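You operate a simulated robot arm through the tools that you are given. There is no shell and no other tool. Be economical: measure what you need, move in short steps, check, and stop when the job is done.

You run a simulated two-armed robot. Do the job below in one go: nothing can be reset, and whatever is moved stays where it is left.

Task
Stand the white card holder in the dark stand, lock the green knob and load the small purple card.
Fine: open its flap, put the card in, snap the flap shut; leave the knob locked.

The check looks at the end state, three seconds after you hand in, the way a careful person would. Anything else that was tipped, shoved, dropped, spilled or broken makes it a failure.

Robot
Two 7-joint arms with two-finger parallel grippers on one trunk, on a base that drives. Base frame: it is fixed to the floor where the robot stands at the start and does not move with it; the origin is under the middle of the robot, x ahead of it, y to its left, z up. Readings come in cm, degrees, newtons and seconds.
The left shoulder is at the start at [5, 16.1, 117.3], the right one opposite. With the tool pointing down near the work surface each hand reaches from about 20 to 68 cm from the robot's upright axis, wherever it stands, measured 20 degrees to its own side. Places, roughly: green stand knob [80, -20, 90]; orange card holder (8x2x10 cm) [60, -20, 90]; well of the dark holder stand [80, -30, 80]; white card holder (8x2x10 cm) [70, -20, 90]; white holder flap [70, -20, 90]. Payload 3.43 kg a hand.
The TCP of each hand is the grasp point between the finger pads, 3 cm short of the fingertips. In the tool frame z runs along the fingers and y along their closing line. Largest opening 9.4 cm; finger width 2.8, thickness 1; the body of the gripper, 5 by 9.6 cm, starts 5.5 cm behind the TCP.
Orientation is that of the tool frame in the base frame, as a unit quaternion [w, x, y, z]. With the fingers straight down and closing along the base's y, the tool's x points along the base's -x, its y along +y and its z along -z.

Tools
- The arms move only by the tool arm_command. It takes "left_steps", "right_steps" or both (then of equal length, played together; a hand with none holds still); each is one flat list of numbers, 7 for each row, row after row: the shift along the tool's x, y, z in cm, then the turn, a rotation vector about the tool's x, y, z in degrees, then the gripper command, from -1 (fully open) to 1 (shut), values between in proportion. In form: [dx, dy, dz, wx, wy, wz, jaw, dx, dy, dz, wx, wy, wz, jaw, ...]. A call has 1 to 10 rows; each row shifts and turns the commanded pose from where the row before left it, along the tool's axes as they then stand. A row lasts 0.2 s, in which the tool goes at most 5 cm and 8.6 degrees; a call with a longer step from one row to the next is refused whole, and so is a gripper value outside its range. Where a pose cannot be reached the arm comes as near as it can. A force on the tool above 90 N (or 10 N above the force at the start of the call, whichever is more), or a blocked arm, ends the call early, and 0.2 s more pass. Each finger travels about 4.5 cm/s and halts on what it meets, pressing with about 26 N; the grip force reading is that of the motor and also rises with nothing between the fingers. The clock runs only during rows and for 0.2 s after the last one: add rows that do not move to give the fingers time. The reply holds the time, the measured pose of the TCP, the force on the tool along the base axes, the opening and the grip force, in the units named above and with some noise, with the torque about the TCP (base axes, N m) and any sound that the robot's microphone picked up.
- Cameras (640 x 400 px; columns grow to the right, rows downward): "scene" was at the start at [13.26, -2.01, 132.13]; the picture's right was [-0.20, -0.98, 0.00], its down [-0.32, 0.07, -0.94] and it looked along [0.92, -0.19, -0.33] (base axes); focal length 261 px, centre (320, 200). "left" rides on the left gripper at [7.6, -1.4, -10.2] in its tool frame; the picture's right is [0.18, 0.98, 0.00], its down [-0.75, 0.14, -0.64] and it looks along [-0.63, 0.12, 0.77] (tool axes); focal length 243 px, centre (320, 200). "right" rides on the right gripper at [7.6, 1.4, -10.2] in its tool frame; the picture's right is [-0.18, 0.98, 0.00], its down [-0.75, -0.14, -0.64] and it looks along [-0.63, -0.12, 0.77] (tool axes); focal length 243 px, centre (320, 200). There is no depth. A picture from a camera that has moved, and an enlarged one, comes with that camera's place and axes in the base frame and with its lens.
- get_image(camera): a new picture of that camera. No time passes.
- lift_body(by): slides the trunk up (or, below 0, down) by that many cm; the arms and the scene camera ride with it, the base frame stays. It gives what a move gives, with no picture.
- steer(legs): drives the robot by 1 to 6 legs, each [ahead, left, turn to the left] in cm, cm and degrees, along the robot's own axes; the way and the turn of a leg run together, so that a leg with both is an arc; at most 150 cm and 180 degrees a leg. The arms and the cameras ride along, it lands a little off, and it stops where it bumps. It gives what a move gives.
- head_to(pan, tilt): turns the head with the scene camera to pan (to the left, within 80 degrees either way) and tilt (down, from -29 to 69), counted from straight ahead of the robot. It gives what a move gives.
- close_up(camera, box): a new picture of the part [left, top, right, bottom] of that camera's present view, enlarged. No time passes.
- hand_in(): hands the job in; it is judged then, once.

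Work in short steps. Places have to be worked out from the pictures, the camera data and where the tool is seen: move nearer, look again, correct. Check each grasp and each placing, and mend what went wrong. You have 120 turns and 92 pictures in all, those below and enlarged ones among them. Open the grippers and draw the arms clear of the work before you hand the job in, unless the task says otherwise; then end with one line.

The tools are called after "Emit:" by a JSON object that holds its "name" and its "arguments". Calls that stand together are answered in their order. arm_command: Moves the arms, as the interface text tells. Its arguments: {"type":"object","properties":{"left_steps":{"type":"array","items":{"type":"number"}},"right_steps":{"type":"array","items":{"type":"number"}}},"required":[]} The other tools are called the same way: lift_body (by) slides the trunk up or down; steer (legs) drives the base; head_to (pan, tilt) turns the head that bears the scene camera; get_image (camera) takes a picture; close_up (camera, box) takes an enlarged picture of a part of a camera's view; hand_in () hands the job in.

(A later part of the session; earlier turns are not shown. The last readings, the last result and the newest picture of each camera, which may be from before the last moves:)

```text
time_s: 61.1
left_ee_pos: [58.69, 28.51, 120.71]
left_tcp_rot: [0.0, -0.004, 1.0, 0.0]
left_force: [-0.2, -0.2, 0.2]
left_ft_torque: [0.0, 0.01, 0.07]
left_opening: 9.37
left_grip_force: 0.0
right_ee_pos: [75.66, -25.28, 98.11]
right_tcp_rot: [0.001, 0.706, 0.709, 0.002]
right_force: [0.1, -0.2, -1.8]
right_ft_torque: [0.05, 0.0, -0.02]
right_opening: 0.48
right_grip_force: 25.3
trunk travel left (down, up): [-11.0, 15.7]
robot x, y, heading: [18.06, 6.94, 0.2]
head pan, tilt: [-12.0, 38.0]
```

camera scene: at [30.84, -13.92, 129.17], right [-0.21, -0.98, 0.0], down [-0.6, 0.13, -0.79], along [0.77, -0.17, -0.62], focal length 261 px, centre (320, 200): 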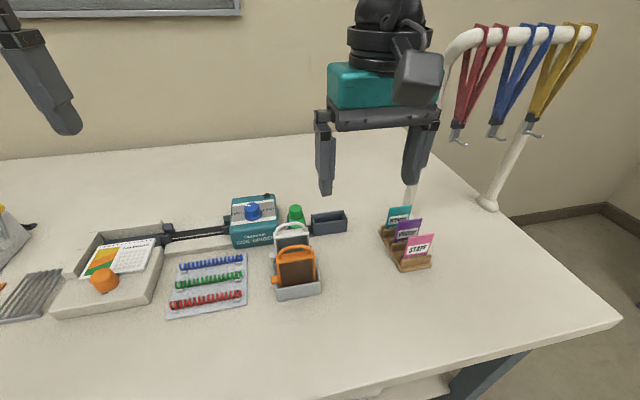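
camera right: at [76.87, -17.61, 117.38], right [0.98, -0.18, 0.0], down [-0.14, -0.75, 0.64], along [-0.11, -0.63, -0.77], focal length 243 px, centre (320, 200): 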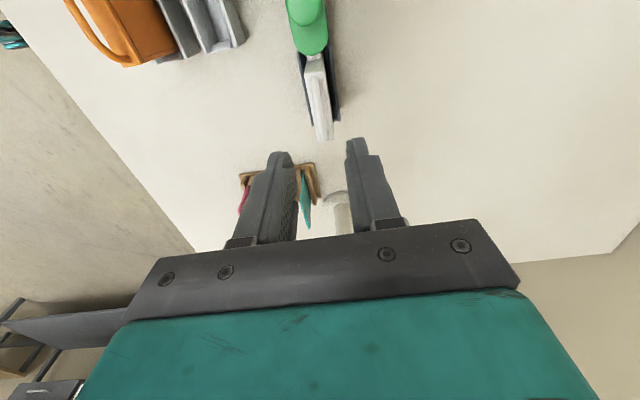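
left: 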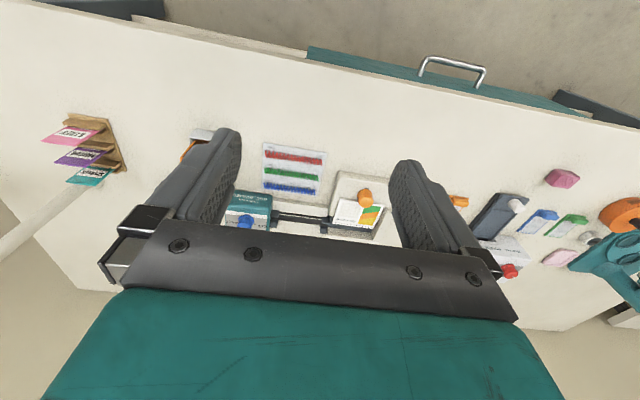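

Up to ±0.5 cm only takes up slack in the well. I probe further toward +x, with a slight lift.

Emit:
{"name": "arm_command", "arguments": {"right_steps": [0, 0.5, 0, 0, 0, 0, 1, 0, 0.5, 0, 0, 0, 0, 1, 0, 0.5, 0, 0, 0, 0, 1, 0, 0, 0, 0, 0, 0, 1]}}

Emit:
{"name": "close_up", "arguments": {"camera": "scene", "box": [380, 100, 480, 180]}}

```text
time_s: 62.1
left_ee_pos: [58.65, 28.59, 120.66]
left_tcp_rot: [0.001, -0.004, 1.0, 0.0]
left_force: [-0.3, -0.5, 0.4]
left_ft_torque: [0.02, -0.02, -0.03]
left_opening: 9.39
left_grip_force: 0.0
right_ee_pos: [76.54, -25.15, 98.06]
right_tcp_rot: [0.0, 0.705, 0.709, 0.002]
right_force: [-2.0, 4.6, -6.8]
right_ft_torque: [0.43, 0.09, 0.06]
right_opening: 0.46
right_grip_force: 26.2
right hand out of reach, approached as far as the arm can: row 3
trunk travel left (down, up): [-11.0, 15.7]
robot x, y, heading: [18.18, 6.4, 0.3]
head pan, tilt: [-12.0, 38.0]
```

```text
5.00 times, centred on (430, 140) of scene
camera zoom: at [30.58, 4.75, 120.15], right [-0.2, -0.98, 0.0], down [-0.6, 0.13, -0.79], along [0.77, -0.16, -0.62], focal length 1307 px, centre (-230, 500)
```

zoom: 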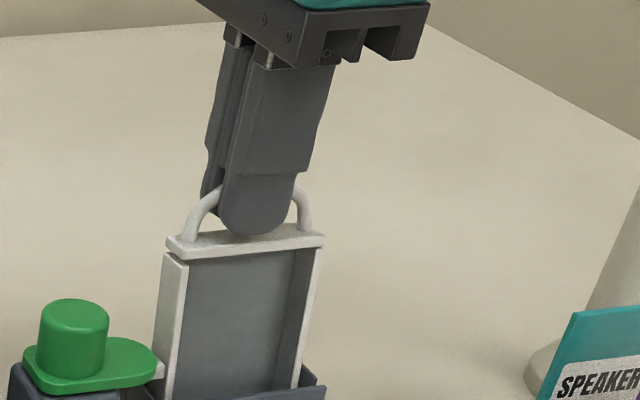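

This reveals the hinge: the lid's left end has risen while its right end stays flush, so it hinges at the right (-y) end about the x axis. I bring x back to centre and swing the hand on an arc about the hinge (y≈-28.8, z≈93.9).

Emit:
{"name": "arm_command", "arguments": {"right_steps": [0, -0.8, 0, 0, 0, 0, 1, -0.6, 0, -0.46, 0, 8, 0, 1, -0.6, 0, -0.46, 0, 8, 0, 1, -0.6, 0, -0.46, 0, 8, 0, 1, 0, 0, 0, 0, 0, 0, 1]}}

Emit:
{"name": "close_up", "arguments": {"camera": "scene", "box": [380, 100, 480, 180]}}

```text
time_s: 63.3
left_ee_pos: [58.57, 28.49, 120.59]
left_tcp_rot: [0.001, -0.002, 1.0, 0.0]
left_force: [-0.3, -0.4, 0.7]
left_ft_torque: [0.01, 0.02, 0.01]
left_opening: 9.4
left_grip_force: 0.0
right_ee_pos: [75.86, -27.33, 99.23]
right_tcp_rot: [-0.146, 0.69, 0.693, 0.149]
right_force: [-0.2, 2.1, -2.5]
right_ft_torque: [0.07, 0.03, 0.0]
right_opening: 0.47
right_grip_force: 25.8
trunk travel left (down, up): [-11.0, 15.7]
robot x, y, heading: [17.85, 6.43, 0.6]
head pan, tilt: [-12.0, 38.0]
```

```text
5.00 times, centred on (430, 140) of scene
camera zoom: at [30.55, 4.74, 120.16], right [-0.2, -0.98, 0.0], down [-0.6, 0.13, -0.79], along [0.77, -0.16, -0.62], focal length 1307 px, centre (-230, 500)
```

zoom: 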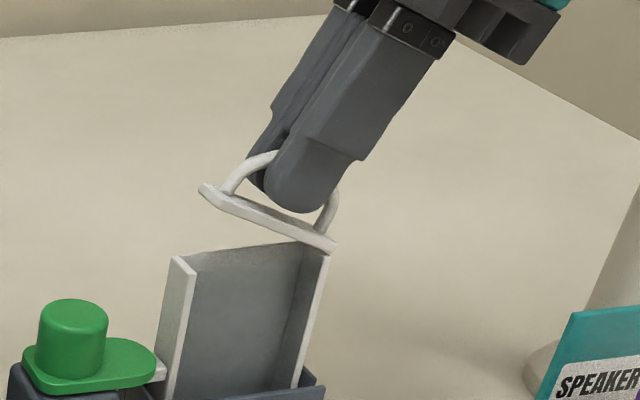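

The lid swings open as expected with low forces. I continue along the arc.

Emit:
{"name": "arm_command", "arguments": {"right_steps": [-0.6, 0, -0.46, 0, 8, 0, 1, -0.6, 0, -0.46, 0, 8, 0, 1, -0.6, 0, -0.46, 0, 8, 0, 1, -0.6, 0, -0.46, 0, 8, 0, 1, -0.6, 0, -0.46, 0, 8, 0, 1, 0, 0, 0, 0, 0, 0, 1]}}

Emit:
{"name": "arm_command", "arguments": {"right_steps": [-0.6, 0, -0.46, 0, 8, 0, 1, -0.6, 0, -0.46, 0, 8, 0, 1, -0.6, 0, -0.46, 0, 8, 0, 1, 0, 0, 0, 0, 0, 0, 1]}}

Emit:
{"name": "close_up", "arguments": {"camera": "scene", "box": [380, 90, 520, 190]}}

```text
time_s: 64.9
left_ee_pos: [57.22, 30.31, 120.83]
left_tcp_rot: [0.007, -0.007, 1.0, -0.006]
left_force: [0.1, 0.1, 0.1]
left_ft_torque: [-0.06, 0.0, 0.01]
left_opening: 9.42
left_grip_force: 0.0
right_ee_pos: [71.84, -24.93, 102.5]
right_tcp_rot: [-0.369, 0.574, 0.627, 0.374]
right_force: [0.3, -0.4, -1.1]
right_ft_torque: [0.02, 0.01, 0.05]
right_opening: 0.01
right_grip_force: 26.5
right hand out of reach, approached as far as the arm can: row 2, 3, 4, 5
trunk travel left (down, up): [-11.0, 15.7]
robot x, y, heading: [17.94, 7.0, 0.8]
head pan, tilt: [-12.0, 38.0]
stopped in row 6 (right hand): the arm was blocked; the commanded pose is now the measured one
```

```text
time_s: 65.9
left_ee_pos: [57.99, 29.43, 120.6]
left_tcp_rot: [0.004, -0.005, 1.0, -0.003]
left_force: [-0.9, 0.5, -0.3]
left_ft_torque: [-0.03, -0.01, 0.0]
left_opening: 9.39
left_grip_force: 0.0
right_ee_pos: [69.02, -27.47, 105.38]
right_tcp_rot: [-0.493, 0.487, 0.534, 0.484]
right_force: [0.7, 0.1, 0.0]
right_ft_torque: [-0.04, 0.01, -0.01]
right_opening: 0.0
right_grip_force: 25.8
right hand out of reach, approached as far as the arm can: row 1, 2, 3
trunk travel left (down, up): [-11.0, 15.7]
robot x, y, heading: [17.93, 6.8, 0.4]
head pan, tilt: [-12.0, 38.0]
```

```text
4.00 times, centred on (450, 140) of scene
camera zoom: at [30.04, 5.61, 120.25], right [-0.2, -0.98, 0.01], down [-0.6, 0.12, -0.79], along [0.78, -0.16, -0.61], focal length 1046 px, centre (-200, 440)
```

zoom: 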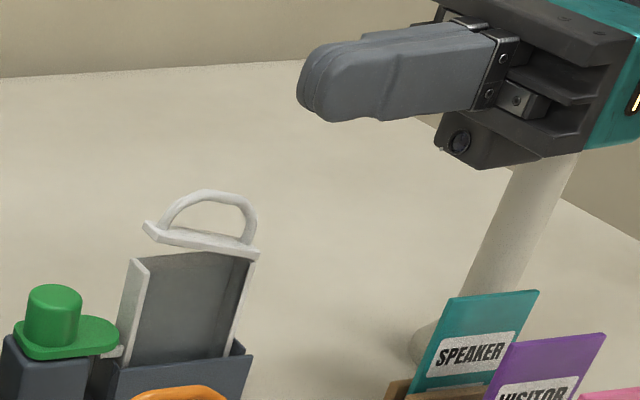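

The arm ran out of reach when rolled over and slipped off; the lid stands partly open and nothing else moved. I first bring the hand back upright in place.

Emit:
{"name": "arm_command", "arguments": {"right_steps": [0, 0, 0, 0, -8.6, 0, 1, 0, 0, 0, 0, -8.6, 0, 1, 0, 0, 0, 0, -8.6, 0, 1, 0, 0, 0, 0, -8.6, 0, 1, 0, 0, 0, 0, -8.6, 0, 1, 0, 0, 0, 0, -8.6, 0, 1, 0, 0, 0, 0, -8.6, 0, 1, 0, 0, 0, 0, -8.6, 0, 1, 0, 0, 0, 0, -8.6, 0, 1, 0, 0, 0, 0, -8.6, 0, 1]}}

```text
time_s: 68.1
left_ee_pos: [58.41, 28.83, 120.54]
left_tcp_rot: [0.001, -0.005, 1.0, 0.001]
left_force: [-0.3, -0.7, -0.1]
left_ft_torque: [-0.01, 0.01, 0.03]
left_opening: 9.41
left_grip_force: 0.0
right_ee_pos: [69.33, -28.24, 104.48]
right_tcp_rot: [-0.003, 0.689, 0.724, 0.021]
right_force: [-0.1, -0.6, 0.3]
right_ft_torque: [0.0, 0.02, 0.0]
right_opening: 0.03
right_grip_force: 25.6
trunk travel left (down, up): [-11.0, 15.7]
robot x, y, heading: [18.02, 6.69, 0.4]
head pan, tilt: [-12.0, 38.0]
```

The hand is nearly upright. I straighten it, open to 2.5 cm, and move above the raised handle at about (75.6,-25.4).

Emit:
{"name": "arm_command", "arguments": {"right_steps": [0, 0, -1, 1.4, -2, 2.8, 0.5, 1.4, 3, 0, 0, 0, 0, 0.5, 1.4, 3.2, 0, 0, 0, 0, 0.5, 0, 0, 0, 0, 0, 0, 0.5]}}

Emit:
{"name": "close_up", "arguments": {"camera": "right", "box": [240, 20, 400, 200]}}

```text
time_s: 69.1
left_ee_pos: [58.45, 28.76, 120.68]
left_tcp_rot: [0.001, -0.005, 1.0, 0.0]
left_force: [-0.4, 0.1, 0.4]
left_ft_torque: [0.0, 0.01, 0.0]
left_opening: 9.4
left_grip_force: 0.1
right_ee_pos: [75.48, -25.5, 105.48]
right_tcp_rot: [-0.003, 0.707, 0.707, 0.0]
right_force: [0.3, -0.2, -0.5]
right_ft_torque: [-0.01, -0.04, 0.02]
right_opening: 2.38
right_grip_force: 0.0
trunk travel left (down, up): [-11.0, 15.7]
robot x, y, heading: [17.73, 6.81, 0.5]
head pan, tilt: [-12.0, 38.0]
```

```text
2.22 times, centred on (320, 110) of right
camera zoom: at [76.92, -17.93, 115.67], right [0.98, -0.18, 0.0], down [-0.14, -0.75, 0.64], along [-0.12, -0.63, -0.77], focal length 539 px, centre (320, 400)
```

zoom: 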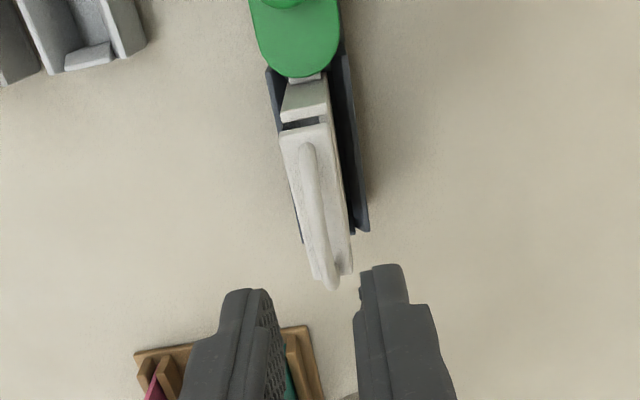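

The handle is at x≈75.4 and the lid gap is visible. I descend 6.3 cm and close on the bar.

Emit:
{"name": "arm_command", "arguments": {"right_steps": [0.2, 0, 3, 0, 0, 0, 0.5, 0, 0, 3.2, 0, 0, 0, 0.5, 0, 0, 0, 0, 0, 0, 0.8, 0, 0, 0, 0, 0, 0, 1, 0, 0, 0, 0, 0, 0, 1]}}

```text
time_s: 70.3
left_ee_pos: [58.52, 28.81, 120.65]
left_tcp_rot: [0.002, -0.005, 1.0, 0.0]
left_force: [-0.9, -0.4, 0.7]
left_ft_torque: [-0.02, 0.02, -0.01]
left_opening: 9.42
left_grip_force: 0.0
right_ee_pos: [75.39, -25.17, 99.29]
right_tcp_rot: [0.0, 0.707, 0.708, 0.001]
right_force: [0.2, 0.0, -0.2]
right_ft_torque: [-0.01, -0.02, 0.03]
right_opening: 0.46
right_grip_force: 26.5
trunk travel left (down, up): [-11.0, 15.7]
robot x, y, heading: [17.92, 6.86, 0.7]
head pan, tilt: [-12.0, 38.0]
```

The bar is held again. This time I carry it along the arc without rolling the hand, letting the bar pivot in the pads, for the first 40°.

Emit:
{"name": "arm_command", "arguments": {"right_steps": [-0.68, 0, -0.58, 0, 0, 0, 1, -0.76, 0, -0.44, 0, 0, 0, 1, -0.84, 0, -0.31, 0, 0, 0, 1, -0.88, 0, -0.15, 0, 0, 0, 1, 0, 0, 0, 0, 0, 0, 1]}}

Emit:
{"name": "close_up", "arguments": {"camera": "scene", "box": [380, 100, 480, 180]}}

```text
time_s: 71.5
left_ee_pos: [58.44, 28.83, 120.67]
left_tcp_rot: [0.001, -0.005, 1.0, 0.0]
left_force: [0.1, -0.2, 0.2]
left_ft_torque: [0.03, 0.01, 0.02]
left_opening: 9.41
left_grip_force: 0.1
right_ee_pos: [75.5, -28.24, 100.85]
right_tcp_rot: [-0.002, 0.706, 0.708, 0.0]
right_force: [-1.4, 11.7, -3.9]
right_ft_torque: [0.88, 0.03, -0.02]
right_opening: 0.48
right_grip_force: 25.8
trunk travel left (down, up): [-11.0, 15.7]
robot x, y, heading: [18.12, 7.08, 0.4]
head pan, tilt: [-12.0, 38.0]
```

```text
5.00 times, centred on (430, 140) of scene
camera zoom: at [30.5, 4.98, 120.16], right [-0.2, -0.98, 0.0], down [-0.6, 0.12, -0.79], along [0.77, -0.16, -0.62], focal length 1307 px, centre (-230, 500)
```

zoom: 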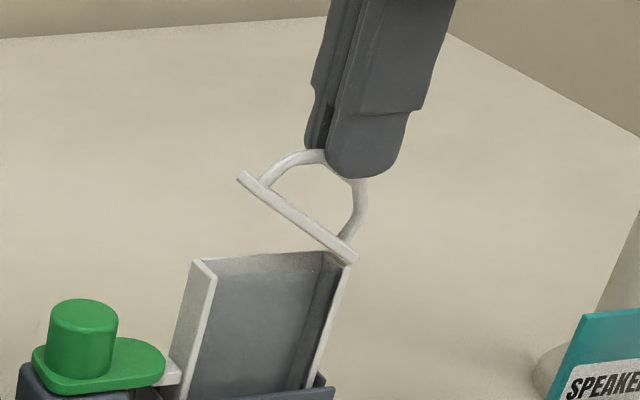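

The lid is now about 50° open. I continue over the top of the arc.

Emit:
{"name": "arm_command", "arguments": {"right_steps": [-0.8, 0, -0.2, 0, 0, 0, 1, -0.88, 0, 0, 0, 0, 0, 1, -0.88, 0, 0.15, 0, 0, 0, 1, -0.84, 0, 0.31, 0, 0, 0, 1, 0, 0, 0, 0, 0, 0, 1]}}

Emit:
{"name": "close_up", "arguments": {"camera": "scene", "box": [380, 100, 480, 180]}}

```text
time_s: 72.7
left_ee_pos: [58.44, 28.84, 120.69]
left_tcp_rot: [0.001, -0.005, 1.0, 0.001]
left_force: [0.1, -0.4, 0.8]
left_ft_torque: [0.01, -0.03, 0.03]
left_opening: 9.42
left_grip_force: 0.1
right_ee_pos: [75.58, -31.85, 100.6]
right_tcp_rot: [0.0, 0.707, 0.707, 0.001]
right_force: [1.1, -0.1, -0.3]
right_ft_torque: [0.02, 0.03, -0.01]
right_opening: 0.0
right_grip_force: 26.1
trunk travel left (down, up): [-11.0, 15.7]
robot x, y, heading: [18.09, 6.35, 0.6]
head pan, tilt: [-12.0, 38.0]
```

```text
5.00 times, centred on (430, 140) of scene
camera zoom: at [30.48, 4.87, 120.16], right [-0.2, -0.98, 0.0], down [-0.6, 0.12, -0.79], along [0.77, -0.16, -0.62], focal length 1307 px, centre (-230, 500)
```

zoom: 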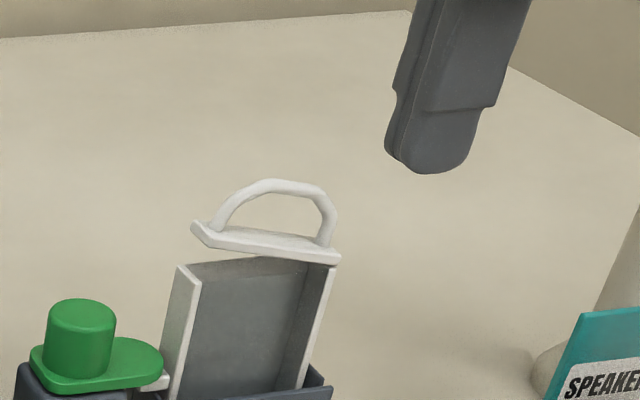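

The bar slipped out near 60° and the lid fell back to about 25°, where it rests. I'll instead sweep closed fingertips under the lid's left end toward -y, past vertical, using base motion for the sweep. First I raise the hand and shift the base left.

Emit:
{"name": "arm_command", "arguments": {"right_steps": [0, 0, -3, 0, 0, 0, 1, 0, 0, -3, 0, 0, 0, 1, 0, 0, 0, 0, 0, 0, 1]}}

Emit:
{"name": "steer", "arguments": {"legs": [[0, 7, 0]]}}

Emit:
{"name": "arm_command", "arguments": {"right_steps": [3, 0, 0, 0, 0, 0, 1, 3.3, 0, 0, 0, 0, 0, 1, 0, 0, 0, 0, 0, 0, 1]}}

```text
time_s: 73.5
left_ee_pos: [58.48, 28.71, 120.64]
left_tcp_rot: [0.001, -0.005, 1.0, 0.0]
left_force: [0.2, -0.6, -0.4]
left_ft_torque: [0.02, -0.03, -0.04]
left_opening: 9.41
left_grip_force: 0.1
right_ee_pos: [75.49, -31.89, 106.45]
right_tcp_rot: [-0.001, 0.707, 0.707, 0.001]
right_force: [0.7, 0.0, 0.3]
right_ft_torque: [0.02, 0.0, 0.08]
right_opening: 0.0
right_grip_force: 26.1
trunk travel left (down, up): [-11.0, 15.7]
robot x, y, heading: [18.1, 6.79, 0.6]
head pan, tilt: [-12.0, 38.0]
```

```text
time_s: 74.8
left_ee_pos: [58.34, 35.75, 120.63]
left_tcp_rot: [0.0, -0.006, 1.0, 0.0]
left_force: [-0.9, 0.3, 0.4]
left_ft_torque: [0.04, -0.01, 0.03]
left_opening: 9.41
left_grip_force: 0.1
right_ee_pos: [75.44, -24.86, 106.6]
right_tcp_rot: [0.0, 0.706, 0.708, 0.001]
right_force: [0.5, -0.1, 0.4]
right_ft_torque: [0.01, 0.0, 0.0]
right_opening: 0.0
right_grip_force: 25.6
trunk travel left (down, up): [-11.0, 15.7]
robot x, y, heading: [17.88, 13.56, 0.6]
head pan, tilt: [-12.0, 38.0]
```

```text
time_s: 75.6
left_ee_pos: [58.38, 35.72, 120.77]
left_tcp_rot: [0.001, -0.005, 1.0, 0.001]
left_force: [0.6, -0.3, 0.1]
left_ft_torque: [-0.02, 0.01, -0.01]
left_opening: 9.38
left_grip_force: 0.0
right_ee_pos: [75.38, -18.46, 106.59]
right_tcp_rot: [0.0, 0.707, 0.708, 0.0]
right_force: [0.1, 0.0, -0.8]
right_ft_torque: [0.02, 0.01, -0.02]
right_opening: 0.0
right_grip_force: 26.4
trunk travel left (down, up): [-11.0, 15.7]
robot x, y, heading: [18.44, 13.76, 0.5]
head pan, tilt: [-12.0, 38.0]
```

I lower to tip height about 94.8 beside the lid's left end and check the gap before sweeping.

Emit:
{"name": "arm_command", "arguments": {"right_steps": [0, 0, 3, 0, 0, 0, 1, 0, 0, 3, 0, 0, 0, 1, 0, 0, 2.7, 0, 0, 0, 1, 0, 0, 0, 0, 0, 0, 1]}}

Emit:
{"name": "close_up", "arguments": {"camera": "scene", "box": [395, 105, 495, 185]}}

```text
time_s: 76.6
left_ee_pos: [58.46, 35.87, 120.68]
left_tcp_rot: [0.001, -0.005, 1.0, 0.0]
left_force: [-0.7, -0.9, -0.5]
left_ft_torque: [0.02, -0.01, 0.03]
left_opening: 9.38
left_grip_force: 0.2
right_ee_pos: [75.4, -18.47, 97.99]
right_tcp_rot: [0.0, 0.706, 0.708, 0.0]
right_force: [-0.1, 1.0, 0.0]
right_ft_torque: [-0.02, 0.0, 0.02]
right_opening: 0.0
right_grip_force: 26.2
trunk travel left (down, up): [-11.0, 15.7]
robot x, y, heading: [17.95, 13.45, 0.6]
head pan, tilt: [-12.0, 38.0]
```

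```text
5.00 times, centred on (445, 145) of scene
camera zoom: at [30.41, 11.87, 120.16], right [-0.2, -0.98, 0.0], down [-0.6, 0.12, -0.79], along [0.77, -0.16, -0.62], focal length 1307 px, centre (-305, 475)
```

zoom: 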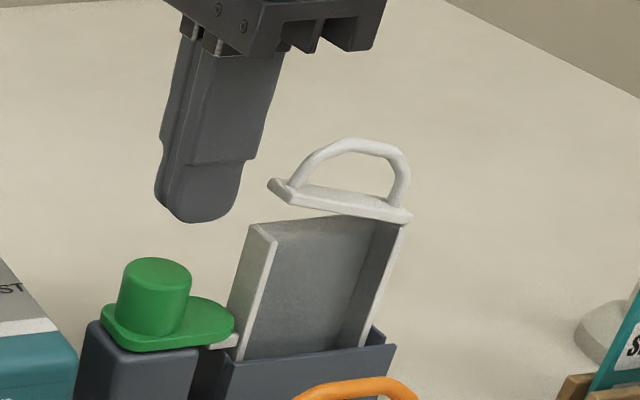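

The tip clears the body top by about 0.3 cm and sits under the lid's raised end. I sweep right with the base, 5 cm first.

Emit:
{"name": "steer", "arguments": {"legs": [[0, -5, 0]]}}

Emit:
{"name": "close_up", "arguments": {"camera": "scene", "box": [385, 105, 485, 185]}}

```text
time_s: 77.7
left_ee_pos: [58.34, 30.82, 120.69]
left_tcp_rot: [0.001, -0.005, 1.0, 0.001]
left_force: [0.3, -0.2, 0.0]
left_ft_torque: [0.03, 0.02, 0.03]
left_opening: 9.41
left_grip_force: 0.1
right_ee_pos: [75.49, -23.4, 97.84]
right_tcp_rot: [0.0, 0.706, 0.708, 0.001]
right_force: [0.0, -0.4, -1.1]
right_ft_torque: [0.01, 0.0, 0.01]
right_opening: 0.0
right_grip_force: 25.5
trunk travel left (down, up): [-11.0, 15.7]
robot x, y, heading: [17.62, 8.84, 0.4]
head pan, tilt: [-12.0, 38.0]
```

```text
5.00 times, centred on (435, 145) of scene
camera zoom: at [30.46, 6.9, 120.16], right [-0.2, -0.98, 0.0], down [-0.6, 0.12, -0.79], along [0.77, -0.16, -0.62], focal length 1307 px, centre (-255, 475)
```

zoom: 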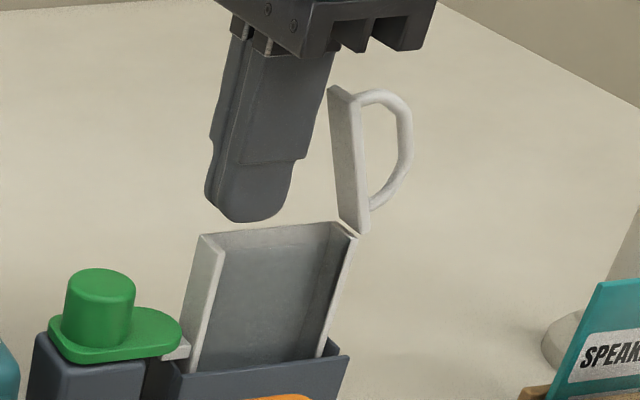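

The lid is up at about 75°, leaning on the finger. I sweep another 4 cm to carry it past vertical.

Emit:
{"name": "steer", "arguments": {"legs": [[0, -4, 0]]}}

Emit:
{"name": "close_up", "arguments": {"camera": "scene", "box": [375, 105, 475, 185]}}

```text
time_s: 78.8
left_ee_pos: [58.41, 26.85, 120.62]
left_tcp_rot: [0.001, -0.005, 1.0, 0.001]
left_force: [0.1, 0.4, -0.2]
left_ft_torque: [0.02, -0.01, 0.01]
left_opening: 9.4
left_grip_force: 0.0
right_ee_pos: [75.55, -27.33, 97.81]
right_tcp_rot: [-0.001, 0.707, 0.707, 0.002]
right_force: [0.6, -0.7, 0.0]
right_ft_torque: [0.01, 0.0, -0.01]
right_opening: 0.0
right_grip_force: 25.7
trunk travel left (down, up): [-11.0, 15.7]
robot x, y, heading: [17.82, 4.99, 0.6]
head pan, tilt: [-12.0, 38.0]
```

```text
5.00 times, centred on (425, 145) of scene
camera zoom: at [30.49, 2.99, 120.16], right [-0.2, -0.98, 0.0], down [-0.6, 0.12, -0.79], along [0.77, -0.16, -0.62], focal length 1307 px, centre (-205, 475)
```

zoom: 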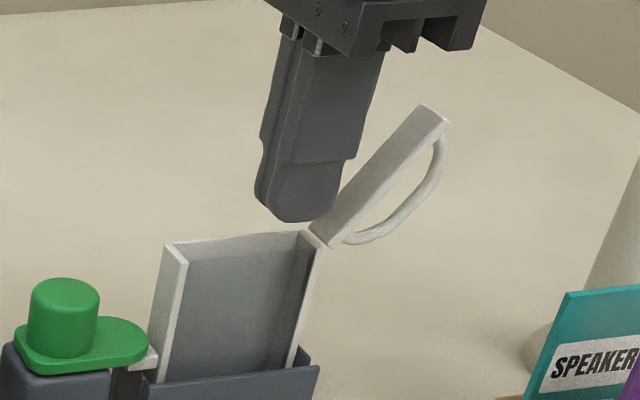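

The lid now rests open well past vertical. I raise straight up and drive right toward the cards; from earlier views the purple card's top edge is at x≈67.3, y -38.8 to -44.7, z≈91.

Emit:
{"name": "arm_command", "arguments": {"right_steps": [0.2, 0, -3, 0, 0, 0, 1, 0, 0, -4, 0, 0, 0, 0.6, 0, 0, -3, 0, 0, 0, 0.6, 0, 0, 0, 0, 0, 0, 0.6]}}

Emit:
{"name": "steer", "arguments": {"legs": [[0, -11, 0]]}}

Emit:
{"name": "arm_command", "arguments": {"right_steps": [-1.5, -4, 0, 0, 0, 0, 0.55, -1.5, -4.2, 0, 0, 0, 0, 0.55, 0, 0, 0, 0, 0, 0, 0.55]}}

Emit:
{"name": "get_image", "arguments": {"camera": "right"}}

Emit:
{"name": "get_image", "arguments": {"camera": "scene"}}

```text
time_s: 79.8
left_ee_pos: [58.54, 26.9, 120.62]
left_tcp_rot: [0.001, -0.005, 1.0, 0.0]
left_force: [0.1, 0.1, -0.1]
left_ft_torque: [-0.02, 0.01, 0.0]
left_opening: 9.4
left_grip_force: 0.1
right_ee_pos: [75.3, -27.08, 107.85]
right_tcp_rot: [-0.001, 0.707, 0.707, 0.001]
right_force: [0.0, -0.4, -0.3]
right_ft_torque: [-0.01, 0.03, 0.01]
right_opening: 1.89
right_grip_force: 0.1
trunk travel left (down, up): [-11.0, 15.7]
robot x, y, heading: [18.1, 4.76, 0.5]
head pan, tilt: [-12.0, 38.0]
```

```text
time_s: 81.4
left_ee_pos: [58.57, 16.0, 120.65]
left_tcp_rot: [0.001, -0.005, 1.0, 0.0]
left_force: [0.1, 0.0, 0.4]
left_ft_torque: [0.01, 0.0, 0.0]
left_opening: 9.4
left_grip_force: 0.1
right_ee_pos: [75.47, -38.13, 107.82]
right_tcp_rot: [0.0, 0.706, 0.708, 0.001]
right_force: [-0.3, 0.1, 0.9]
right_ft_torque: [0.0, 0.0, 0.0]
right_opening: 1.89
right_grip_force: 0.1
trunk travel left (down, up): [-11.0, 15.7]
robot x, y, heading: [18.26, -6.26, 0.6]
head pan, tilt: [-12.0, 38.0]
```

```text
time_s: 82.2
left_ee_pos: [58.56, 15.96, 120.58]
left_tcp_rot: [0.001, -0.005, 1.0, 0.0]
left_force: [0.9, -0.3, -0.1]
left_ft_torque: [-0.03, -0.01, 0.03]
left_opening: 9.42
left_grip_force: 0.1
right_ee_pos: [67.2, -41.19, 107.9]
right_tcp_rot: [-0.001, 0.706, 0.708, 0.001]
right_force: [0.2, -1.2, 0.6]
right_ft_torque: [-0.01, -0.01, -0.01]
right_opening: 2.14
right_grip_force: 0.2
trunk travel left (down, up): [-11.0, 15.7]
robot x, y, heading: [17.88, -5.79, 0.6]
head pan, tilt: [-12.0, 38.0]
```

```text
21 pictures are left
camera right: at [68.73, -33.57, 118.12], right [0.98, -0.18, 0.0], down [-0.14, -0.76, 0.64], along [-0.12, -0.63, -0.77], focal length 243 px, centre (320, 200)
```

right: 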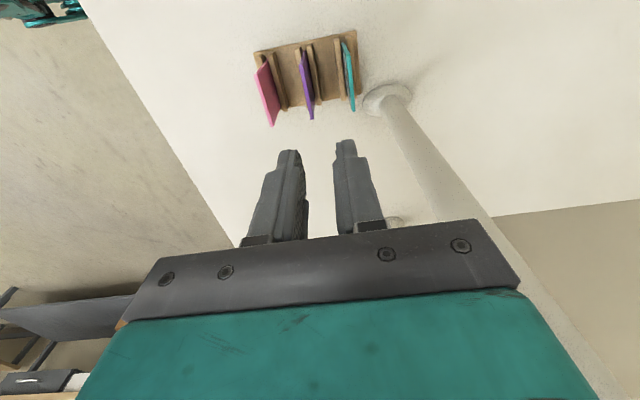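

```text
20 pictures are left
camera scene: at [30.6, -7.89, 120.15], right [-0.2, -0.98, 0.0], down [-0.6, 0.12, -0.79], along [0.77, -0.16, -0.62], focal length 261 px, centre (320, 200)
```

scene: 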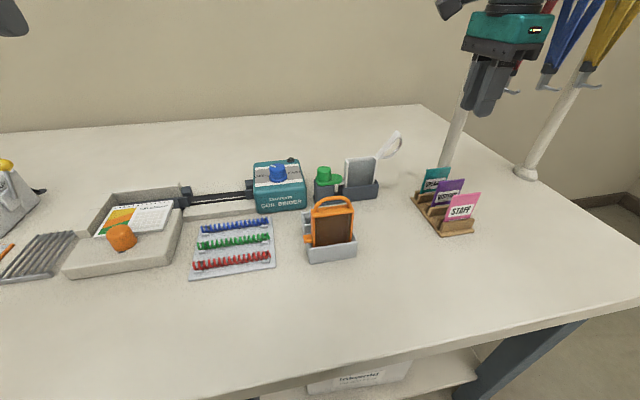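

The lid is still open. From the hand camera the purple card's top edge is at x≈65.9, y≈-41.2. I move over it and lower partway to check.

Emit:
{"name": "arm_command", "arguments": {"right_steps": [0, -1.3, 3, 0, 0, 0, 0.5, 0, 0, 4, 0, 0, 0, 0.5, 0, 0, 4, 0, 0, 0, 0.5, 0, 0, 0, 0, 0, 0, 0.5]}}

Emit:
{"name": "close_up", "arguments": {"camera": "right", "box": [220, 20, 420, 220]}}

```text
time_s: 83.2
left_ee_pos: [58.72, 15.98, 120.63]
left_tcp_rot: [0.001, -0.005, 1.0, 0.0]
left_force: [-0.3, -0.1, 0.9]
left_ft_torque: [-0.03, 0.01, 0.01]
left_opening: 9.41
left_grip_force: 0.0
right_ee_pos: [66.03, -41.06, 96.77]
right_tcp_rot: [0.0, 0.707, 0.707, 0.001]
right_force: [0.3, 0.7, -0.3]
right_ft_torque: [-0.01, 0.02, 0.0]
right_opening: 2.37
right_grip_force: 0.0
trunk travel left (down, up): [-11.0, 15.7]
robot x, y, heading: [17.71, -6.27, 0.5]
head pan, tilt: [-12.0, 38.0]
```

```text
2.00 times, centred on (320, 120) of right
camera zoom: at [67.43, -33.41, 107.06], right [0.98, -0.18, 0.0], down [-0.14, -0.76, 0.64], along [-0.12, -0.63, -0.77], focal length 485 px, centre (320, 360)
```

zoom: 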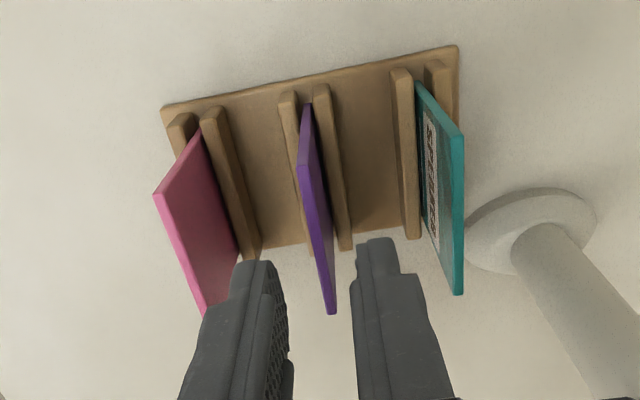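

The card top edge is at x≈65.87, centred in y. I shift 0.15 cm, go down 3.4 cm so the tips overlap the card by about 1.3 cm, and close.

Emit:
{"name": "arm_command", "arguments": {"right_steps": [0, -0.15, 1.5, 0, 0, 0, 0.5, 0, 0, 1.9, 0, 0, 0, 0.5, 0, 0, 0, 0, 0, 0, 0.7, 0, 0, 0, 0, 0, 0, 1, 0, 0, 0, 0, 0, 0, 1]}}

Emit:
{"name": "close_up", "arguments": {"camera": "right", "box": [220, 20, 420, 220]}}

```text
time_s: 84.4
left_ee_pos: [58.63, 15.99, 120.52]
left_tcp_rot: [0.0, -0.004, 1.0, 0.0]
left_force: [-0.3, -0.7, 0.1]
left_ft_torque: [0.03, -0.01, 0.0]
left_opening: 9.4
left_grip_force: 0.0
right_ee_pos: [65.87, -41.03, 93.51]
right_tcp_rot: [0.0, 0.706, 0.708, 0.002]
right_force: [-0.1, 0.1, -0.5]
right_ft_torque: [0.0, -0.02, 0.04]
right_opening: 0.25
right_grip_force: 26.4
trunk travel left (down, up): [-11.0, 15.7]
robot x, y, heading: [17.9, -6.34, 0.8]
head pan, tilt: [-12.0, 38.0]
```

```text
2.00 times, centred on (320, 120) of right
camera zoom: at [67.32, -33.46, 103.7], right [0.98, -0.18, 0.0], down [-0.14, -0.76, 0.64], along [-0.12, -0.63, -0.77], focal length 485 px, centre (320, 360)
```

zoom: 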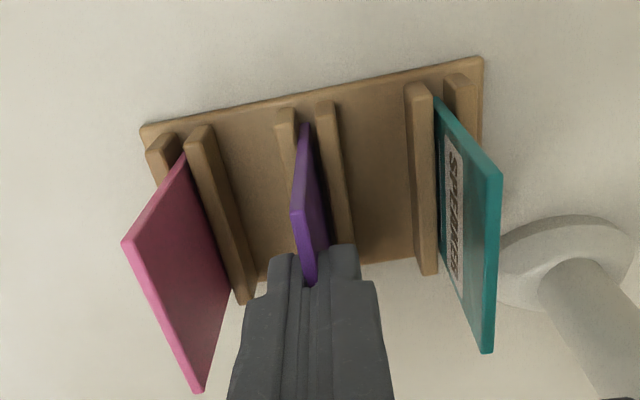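

The card is held (0.25 cm). I lift it straight out of the rack to z≈110.

Emit:
{"name": "arm_command", "arguments": {"right_steps": [0, 0, -1, 0, 0, 0, 1, 0, 0, -2, 0, 0, 0, 1, 0, 0, -4, 0, 0, 0, 1, 0, 0, -5, 0, 0, 0, 1, 0, 0, -4, 0, 0, 0, 1, 0, 0, 0, 0, 0, 0, 1]}}

Emit:
{"name": "close_up", "arguments": {"camera": "scene", "box": [330, 60, 510, 200]}}

```text
time_s: 85.8
left_ee_pos: [58.52, 15.88, 120.67]
left_tcp_rot: [0.001, -0.005, 1.0, 0.0]
left_force: [-0.1, -0.2, -0.7]
left_ft_torque: [0.0, -0.01, -0.02]
left_opening: 9.4
left_grip_force: 0.0
right_ee_pos: [65.94, -41.12, 109.52]
right_tcp_rot: [-0.001, 0.707, 0.708, 0.001]
right_force: [0.9, -0.4, 0.1]
right_ft_torque: [0.0, -0.02, 0.01]
right_opening: 0.23
right_grip_force: 26.3
trunk travel left (down, up): [-11.0, 15.7]
robot x, y, heading: [18.03, -5.98, 0.5]
head pan, tilt: [-12.0, 38.0]
```

```text
2.86 times, centred on (420, 130) of scene
camera zoom: at [30.59, -7.91, 120.16], right [-0.2, -0.98, 0.0], down [-0.6, 0.12, -0.79], along [0.77, -0.16, -0.62], focal length 747 px, centre (34, 400)
```

zoom: 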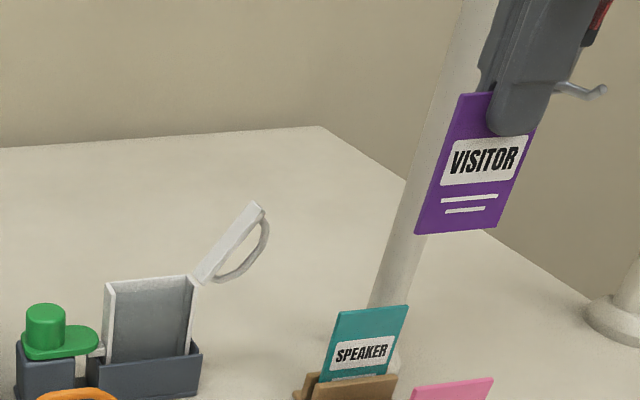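

The card is about 5.4 × 8.1 cm, held upright, with its bottom 9 cm below the TCP. I raise a little and drive left at x≈66 (in front of the open lid), then approach over the holder.

Emit:
{"name": "arm_command", "arguments": {"right_steps": [0, 0, -3, 0, 0, 0, 1, 0, 0, 0, 0, 0, 0, 1]}}

Emit:
{"name": "steer", "arguments": {"legs": [[0, 13, 0]]}}

Emit:
{"name": "arm_command", "arguments": {"right_steps": [2, 2, 0, 0, 0, 0, 1, 0.6, 4, 0, 0, 0, 0, 1, 0, 3.5, 0, 0, 0, 0, 1, 0, 0, 0, 0, 0, 0, 1]}}

```text
time_s: 86.4
left_ee_pos: [58.54, 16.01, 120.6]
left_tcp_rot: [0.001, -0.005, 1.0, 0.001]
left_force: [-0.4, -0.1, 0.3]
left_ft_torque: [-0.01, -0.01, 0.0]
left_opening: 9.4
left_grip_force: 0.2
right_ee_pos: [65.84, -41.11, 112.52]
right_tcp_rot: [0.0, 0.707, 0.708, 0.001]
right_force: [-0.9, 0.5, -0.9]
right_ft_torque: [0.01, 0.01, -0.03]
right_opening: 0.24
right_grip_force: 25.9
trunk travel left (down, up): [-11.0, 15.7]
robot x, y, heading: [18.04, -6.12, 0.7]
head pan, tilt: [-12.0, 38.0]
```

```text
time_s: 88.2
left_ee_pos: [58.52, 28.96, 120.69]
left_tcp_rot: [0.0, -0.005, 1.0, 0.0]
left_force: [0.2, 0.0, 0.6]
left_ft_torque: [-0.03, -0.04, 0.01]
left_opening: 9.42
left_grip_force: 0.1
right_ee_pos: [65.76, -27.95, 112.5]
right_tcp_rot: [0.0, 0.706, 0.708, 0.001]
right_force: [0.6, 0.7, -0.2]
right_ft_torque: [0.0, 0.02, 0.01]
right_opening: 0.24
right_grip_force: 25.2
trunk travel left (down, up): [-11.0, 15.7]
robot x, y, heading: [18.22, 6.81, 0.3]
head pan, tilt: [-12.0, 38.0]
```

```text
time_s: 89.2
left_ee_pos: [58.49, 28.9, 120.56]
left_tcp_rot: [0.001, -0.005, 1.0, 0.0]
left_force: [0.2, 1.5, 0.3]
left_ft_torque: [0.01, -0.03, 0.03]
left_opening: 9.4
left_grip_force: 0.0
right_ee_pos: [73.49, -26.4, 112.67]
right_tcp_rot: [0.003, 0.704, 0.71, 0.001]
right_force: [-0.1, 0.3, 0.2]
right_ft_torque: [-0.02, 0.01, 0.01]
right_opening: 0.24
right_grip_force: 25.7
right hand out of reach, approached as far as the arm can: row 3
trunk travel left (down, up): [-11.0, 15.7]
robot x, y, heading: [18.1, 6.92, 0.3]
head pan, tilt: [-12.0, 38.0]
```

Reach is limited this high, so I lower to z≈107.5, where the card bottom is still above the holder, and recheck the pose.

Emit:
{"name": "arm_command", "arguments": {"right_steps": [0, 0, 2.5, 0, 0, 0, 1, 0, 0, 2.5, 0, 0, 0, 1, 0, 0, 0, 0, 0, 0, 1]}}

```text
time_s: 90.0
left_ee_pos: [58.61, 29.07, 120.6]
left_tcp_rot: [0.001, -0.005, 1.0, 0.0]
left_force: [0.1, 0.3, 1.2]
left_ft_torque: [0.02, -0.02, 0.02]
left_opening: 9.4
left_grip_force: 0.1
right_ee_pos: [73.67, -26.23, 107.84]
right_tcp_rot: [0.0, 0.707, 0.707, 0.001]
right_force: [0.5, 0.7, 0.3]
right_ft_torque: [0.03, -0.02, -0.01]
right_opening: 0.24
right_grip_force: 26.5
trunk travel left (down, up): [-11.0, 15.7]
robot x, y, heading: [17.78, 6.59, 0.4]
head pan, tilt: [-12.0, 38.0]
```

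Now I move the remaining 1.7 cm ahead and 0.7 cm left, then look at the card relative to the holder's opening.

Emit:
{"name": "arm_command", "arguments": {"right_steps": [0.4, 0.9, 0.5, 0, 0, 0, 1, 0.3, 0.85, 0.5, 0, 0, 0, 1, 0, 0, 0, 0, 0, 0, 1]}}

Emit:
{"name": "close_up", "arguments": {"camera": "right", "box": [240, 20, 400, 200]}}

Emit:
{"name": "close_up", "arguments": {"camera": "scene", "box": [380, 90, 480, 190]}}

```text
time_s: 90.8
left_ee_pos: [58.43, 29.02, 120.77]
left_tcp_rot: [0.0, -0.005, 1.0, -0.001]
left_force: [0.4, -0.3, -0.3]
left_ft_torque: [0.0, -0.03, -0.03]
left_opening: 9.38
left_grip_force: 0.0
right_ee_pos: [75.47, -25.53, 106.85]
right_tcp_rot: [0.0, 0.706, 0.708, 0.001]
right_force: [-0.1, -1.0, -0.4]
right_ft_torque: [0.01, 0.01, -0.02]
right_opening: 0.23
right_grip_force: 26.1
trunk travel left (down, up): [-11.0, 15.7]
robot x, y, heading: [18.0, 6.91, 0.4]
head pan, tilt: [-12.0, 38.0]
```

```text
2.22 times, centred on (320, 110) of right
camera zoom: at [76.9, -17.95, 117.0], right [0.98, -0.18, 0.0], down [-0.14, -0.76, 0.64], along [-0.12, -0.63, -0.77], focal length 539 px, centre (320, 400)
```

zoom: 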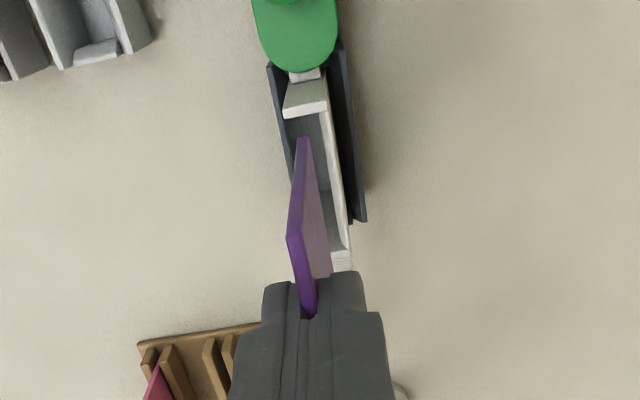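

```text
4.00 times, centred on (430, 140) of scene
camera zoom: at [30.46, 5.09, 120.16], right [-0.2, -0.98, 0.0], down [-0.6, 0.12, -0.79], along [0.77, -0.16, -0.62], focal length 1046 px, centre (-120, 440)
```

zoom: 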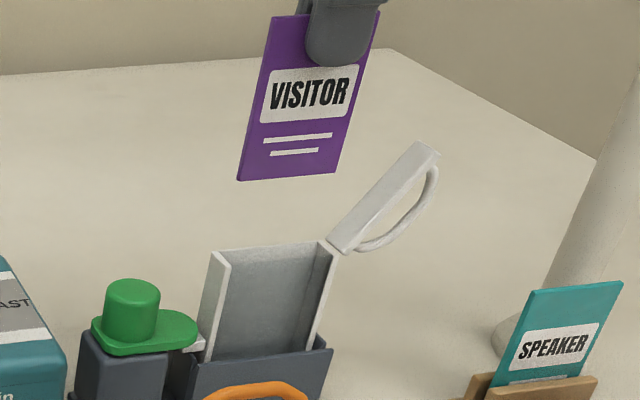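

The card and holder centres agree within about 0.2 cm. I descend 3 cm so that the card bottom is just above the opening and measure again.

Emit:
{"name": "arm_command", "arguments": {"right_steps": [0, 0, 1.5, 0, 0, 0, 1, 0, 0, 1.4, 0, 0, 0, 1, 0, 0, 0, 0, 0, 0, 1]}}

Emit:
{"name": "close_up", "arguments": {"camera": "right", "box": [270, 30, 370, 150]}}

Emit:
{"name": "close_up", "arguments": {"camera": "scene", "box": [390, 115, 470, 185]}}

```text
time_s: 91.6
left_ee_pos: [58.51, 28.97, 120.69]
left_tcp_rot: [0.001, -0.005, 1.0, 0.002]
left_force: [-0.3, 0.7, -0.2]
left_ft_torque: [0.02, -0.01, -0.02]
left_opening: 9.43
left_grip_force: 0.1
right_ee_pos: [75.6, -25.48, 103.84]
right_tcp_rot: [0.0, 0.706, 0.708, 0.001]
right_force: [0.0, 0.4, 0.3]
right_ft_torque: [0.03, 0.01, -0.03]
right_opening: 0.23
right_grip_force: 25.7
trunk travel left (down, up): [-11.0, 15.7]
robot x, y, heading: [17.68, 7.11, 0.6]
head pan, tilt: [-12.0, 38.0]
```

```text
3.33 times, centred on (320, 90) of right
camera zoom: at [76.92, -17.89, 114.05], right [0.98, -0.18, 0.0], down [-0.14, -0.76, 0.64], along [-0.12, -0.63, -0.77], focal length 809 px, centre (320, 567)
```

zoom: 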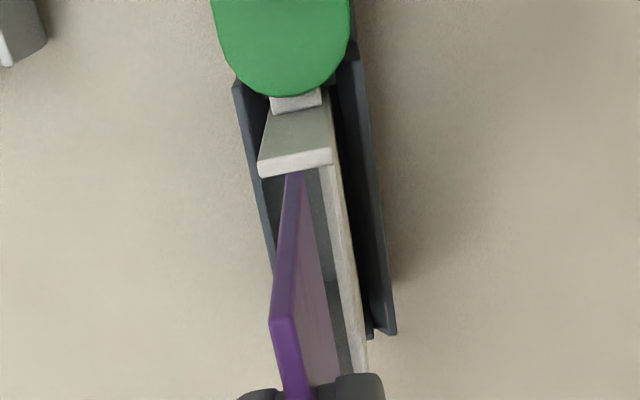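

```text
5.71 times, centred on (430, 150) of scene
camera zoom: at [30.47, 5.08, 120.16], right [-0.2, -0.98, 0.0], down [-0.6, 0.12, -0.79], along [0.77, -0.16, -0.62], focal length 1494 px, centre (-309, 486)
```

zoom: 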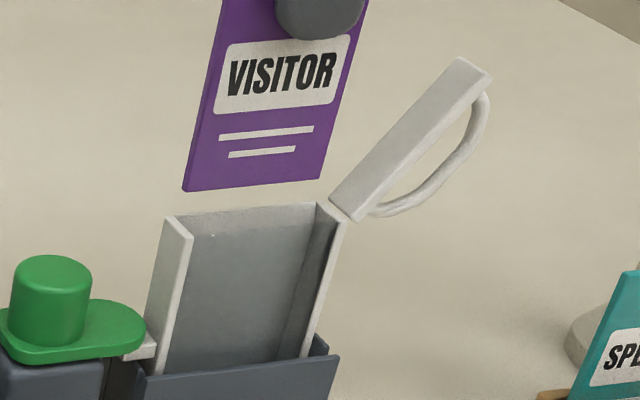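

Projecting down to the rim, the card needs to move about 0.45 cm toward -y to clear the left wall. I shift, lower 1.3 cm and look again.

Emit:
{"name": "arm_command", "arguments": {"right_steps": [-0.45, 0, 0, 0, 0, 0, 1, 0, 0, 1.3, 0, 0, 0, 1, 0, 0, 0, 0, 0, 0, 1]}}

Emit:
{"name": "close_up", "arguments": {"camera": "scene", "box": [390, 115, 470, 185]}}

Emit:
{"name": "close_up", "arguments": {"camera": "right", "box": [270, 30, 370, 150]}}

```text
time_s: 92.4
left_ee_pos: [58.46, 29.05, 120.72]
left_tcp_rot: [0.001, -0.005, 1.0, 0.001]
left_force: [0.6, 0.2, 0.0]
left_ft_torque: [-0.01, 0.01, 0.01]
left_opening: 9.4
left_grip_force: 0.0
right_ee_pos: [75.5, -25.96, 102.44]
right_tcp_rot: [0.0, 0.707, 0.707, 0.001]
right_force: [0.7, 0.4, -0.5]
right_ft_torque: [0.02, -0.01, -0.03]
right_opening: 0.24
right_grip_force: 25.7
trunk travel left (down, up): [-11.0, 15.7]
robot x, y, heading: [17.91, 7.19, 0.4]
head pan, tilt: [-12.0, 38.0]
```

```text
5.71 times, centred on (430, 150) of scene
camera zoom: at [30.47, 5.08, 120.16], right [-0.2, -0.98, 0.0], down [-0.6, 0.12, -0.79], along [0.77, -0.16, -0.62], focal length 1494 px, centre (-309, 486)
```

zoom: 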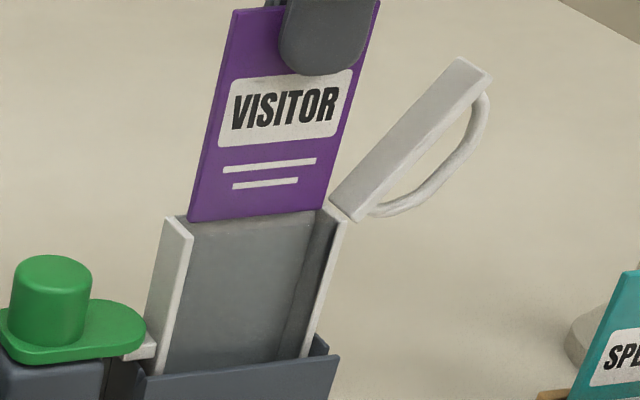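

```text
3.33 times, centred on (320, 90) of right
camera zoom: at [76.93, -18.38, 112.74], right [0.98, -0.18, 0.0], down [-0.14, -0.76, 0.64], along [-0.12, -0.63, -0.77], focal length 809 px, centre (320, 567)
```

zoom: 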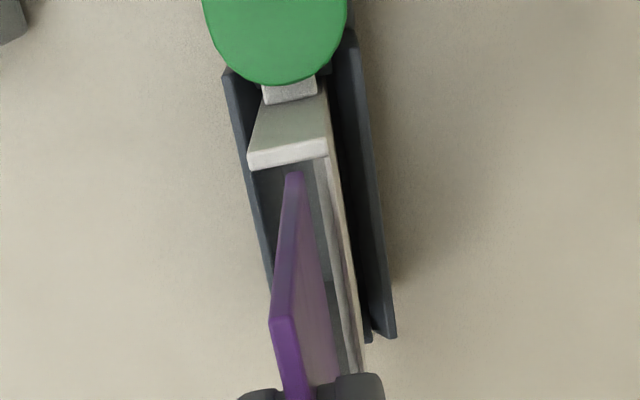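

Both views now put the card inside the walls with about 0.2 cm on each side. I lower gently in small steps, watching force.

Emit:
{"name": "arm_command", "arguments": {"right_steps": [0, 0, 0.4, 0, 0, 0, 1, 0, 0, 0.4, 0, 0, 0, 1, 0, 0, 0.4, 0, 0, 0, 1, 0, 0, 0, 0, 0, 0, 1]}}

```text
time_s: 93.4
left_ee_pos: [58.53, 29.12, 120.58]
left_tcp_rot: [0.001, -0.005, 1.0, -0.001]
left_force: [0.4, -0.4, 0.2]
left_ft_torque: [-0.03, -0.04, 0.0]
left_opening: 9.4
left_grip_force: 0.1
right_ee_pos: [75.48, -25.98, 101.34]
right_tcp_rot: [0.001, 0.706, 0.708, 0.002]
right_force: [0.7, 0.0, 0.7]
right_ft_torque: [0.01, 0.0, 0.01]
right_opening: 0.25
right_grip_force: 26.0
trunk travel left (down, up): [-11.0, 15.7]
robot x, y, heading: [17.52, 6.81, 0.6]
head pan, tilt: [-12.0, 38.0]
```

There is no contact force at TCP 101.3. I keep lowering.

Emit:
{"name": "arm_command", "arguments": {"right_steps": [0, 0, 0.5, 0, 0, 0, 1, 0, 0, 0.5, 0, 0, 0, 1, 0, 0, 0.5, 0, 0, 0, 1, 0, 0, 0, 0, 0, 0, 1]}}

Emit:
{"name": "close_up", "arguments": {"camera": "scene", "box": [390, 115, 470, 185]}}

```text
time_s: 94.4
left_ee_pos: [58.47, 28.99, 120.7]
left_tcp_rot: [0.001, -0.005, 1.0, 0.0]
left_force: [-0.2, 0.6, 0.0]
left_ft_torque: [0.02, -0.03, -0.02]
left_opening: 9.39
left_grip_force: 0.1
right_ee_pos: [75.55, -25.95, 99.76]
right_tcp_rot: [-0.001, 0.706, 0.708, 0.0]
right_force: [0.4, -0.3, -0.7]
right_ft_torque: [0.02, 0.01, 0.0]
right_opening: 0.24
right_grip_force: 25.7
trunk travel left (down, up): [-11.0, 15.7]
robot x, y, heading: [17.6, 6.79, 0.4]
head pan, tilt: [-12.0, 38.0]
```

```text
5.71 times, centred on (430, 150) of scene
camera zoom: at [30.47, 5.08, 120.16], right [-0.2, -0.98, 0.0], down [-0.6, 0.12, -0.79], along [0.77, -0.16, -0.62], focal length 1494 px, centre (-309, 486)
```

zoom: 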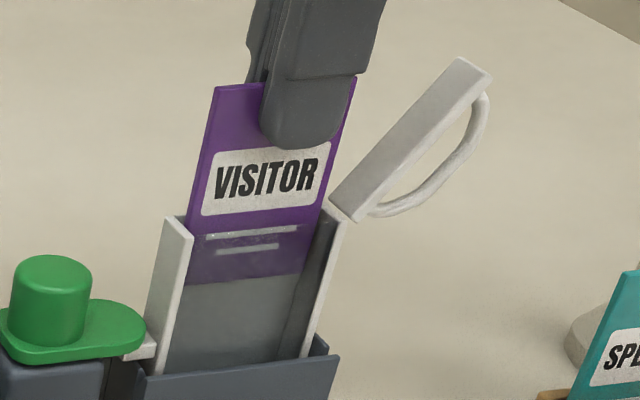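

The card is inside, seen behind a clear front window. I go down another 2.3 cm so the tips are just above the rim, then release.

Emit:
{"name": "arm_command", "arguments": {"right_steps": [0, 0, 0.6, 0, 0, 0, 1, 0, 0, 0.6, 0, 0, 0, 1, 0, 0, 0.6, 0, 0, 0, 1, 0, 0, 0.5, 0, 0, 0, 1, 0, 0, 0, 0, 0, 0, 0.8, 0, 0, 0, 0, 0, 0, 0.7, 0, 0, 0, 0, 0, 0, 0.7]}}

Emit:
{"name": "close_up", "arguments": {"camera": "scene", "box": [390, 115, 470, 185]}}

```text
time_s: 96.0
left_ee_pos: [58.47, 29.01, 120.6]
left_tcp_rot: [0.001, -0.005, 1.0, 0.0]
left_force: [0.0, 0.9, -0.5]
left_ft_torque: [-0.03, 0.01, 0.01]
left_opening: 9.4
left_grip_force: 0.1
right_ee_pos: [75.48, -25.9, 97.45]
right_tcp_rot: [0.0, 0.706, 0.708, 0.002]
right_force: [0.1, -0.1, -0.5]
right_ft_torque: [-0.03, 0.01, 0.0]
right_opening: 1.42
right_grip_force: 0.0
trunk travel left (down, up): [-11.0, 15.7]
robot x, y, heading: [18.0, 7.03, 0.4]
head pan, tilt: [-12.0, 38.0]
```

```text
5.71 times, centred on (430, 150) of scene
camera zoom: at [30.47, 5.08, 120.16], right [-0.2, -0.98, 0.0], down [-0.6, 0.12, -0.79], along [0.77, -0.16, -0.62], focal length 1494 px, centre (-309, 486)
```

zoom: 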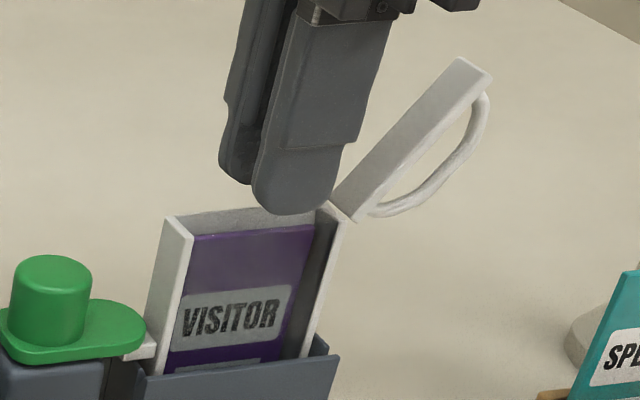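

The card sits fully inside. Now I raise, drive right past the open lid, and come down on its far side to push it closed.

Emit:
{"name": "arm_command", "arguments": {"right_steps": [0, 0, -2.5, 0, 0, 0, 0.7, 0, 0, -4, 0, 0, 0, 1, 0, 0, -3.5, 0, 0, 0, 1, 0, 0, 0, 0, 0, 0, 1]}}

Emit:
{"name": "steer", "arguments": {"legs": [[0, -10.5, 0]]}}

```text
time_s: 97.0
left_ee_pos: [58.44, 29.03, 120.7]
left_tcp_rot: [0.001, -0.005, 1.0, 0.0]
left_force: [0.2, -0.7, 1.0]
left_ft_torque: [-0.03, -0.02, 0.0]
left_opening: 9.38
left_grip_force: 0.1
right_ee_pos: [75.38, -26.01, 107.67]
right_tcp_rot: [0.0, 0.707, 0.707, 0.0]
right_force: [0.0, 0.3, -0.4]
right_ft_torque: [-0.01, 0.04, -0.01]
right_opening: 0.01
right_grip_force: 26.0
trunk travel left (down, up): [-11.0, 15.7]
robot x, y, heading: [18.11, 7.21, 0.4]
head pan, tilt: [-12.0, 38.0]
```

```text
time_s: 98.6
left_ee_pos: [58.72, 18.53, 120.65]
left_tcp_rot: [0.001, -0.005, 1.0, 0.001]
left_force: [0.0, 0.4, 0.6]
left_ft_torque: [-0.02, -0.01, -0.02]
left_opening: 9.39
left_grip_force: 0.1
right_ee_pos: [75.53, -36.46, 107.58]
right_tcp_rot: [-0.001, 0.706, 0.708, 0.002]
right_force: [-0.6, 0.0, 0.7]
right_ft_torque: [0.0, 0.0, 0.0]
right_opening: 0.0
right_grip_force: 26.4
trunk travel left (down, up): [-11.0, 15.7]
robot x, y, heading: [18.02, -3.43, 0.4]
head pan, tilt: [-12.0, 38.0]
```

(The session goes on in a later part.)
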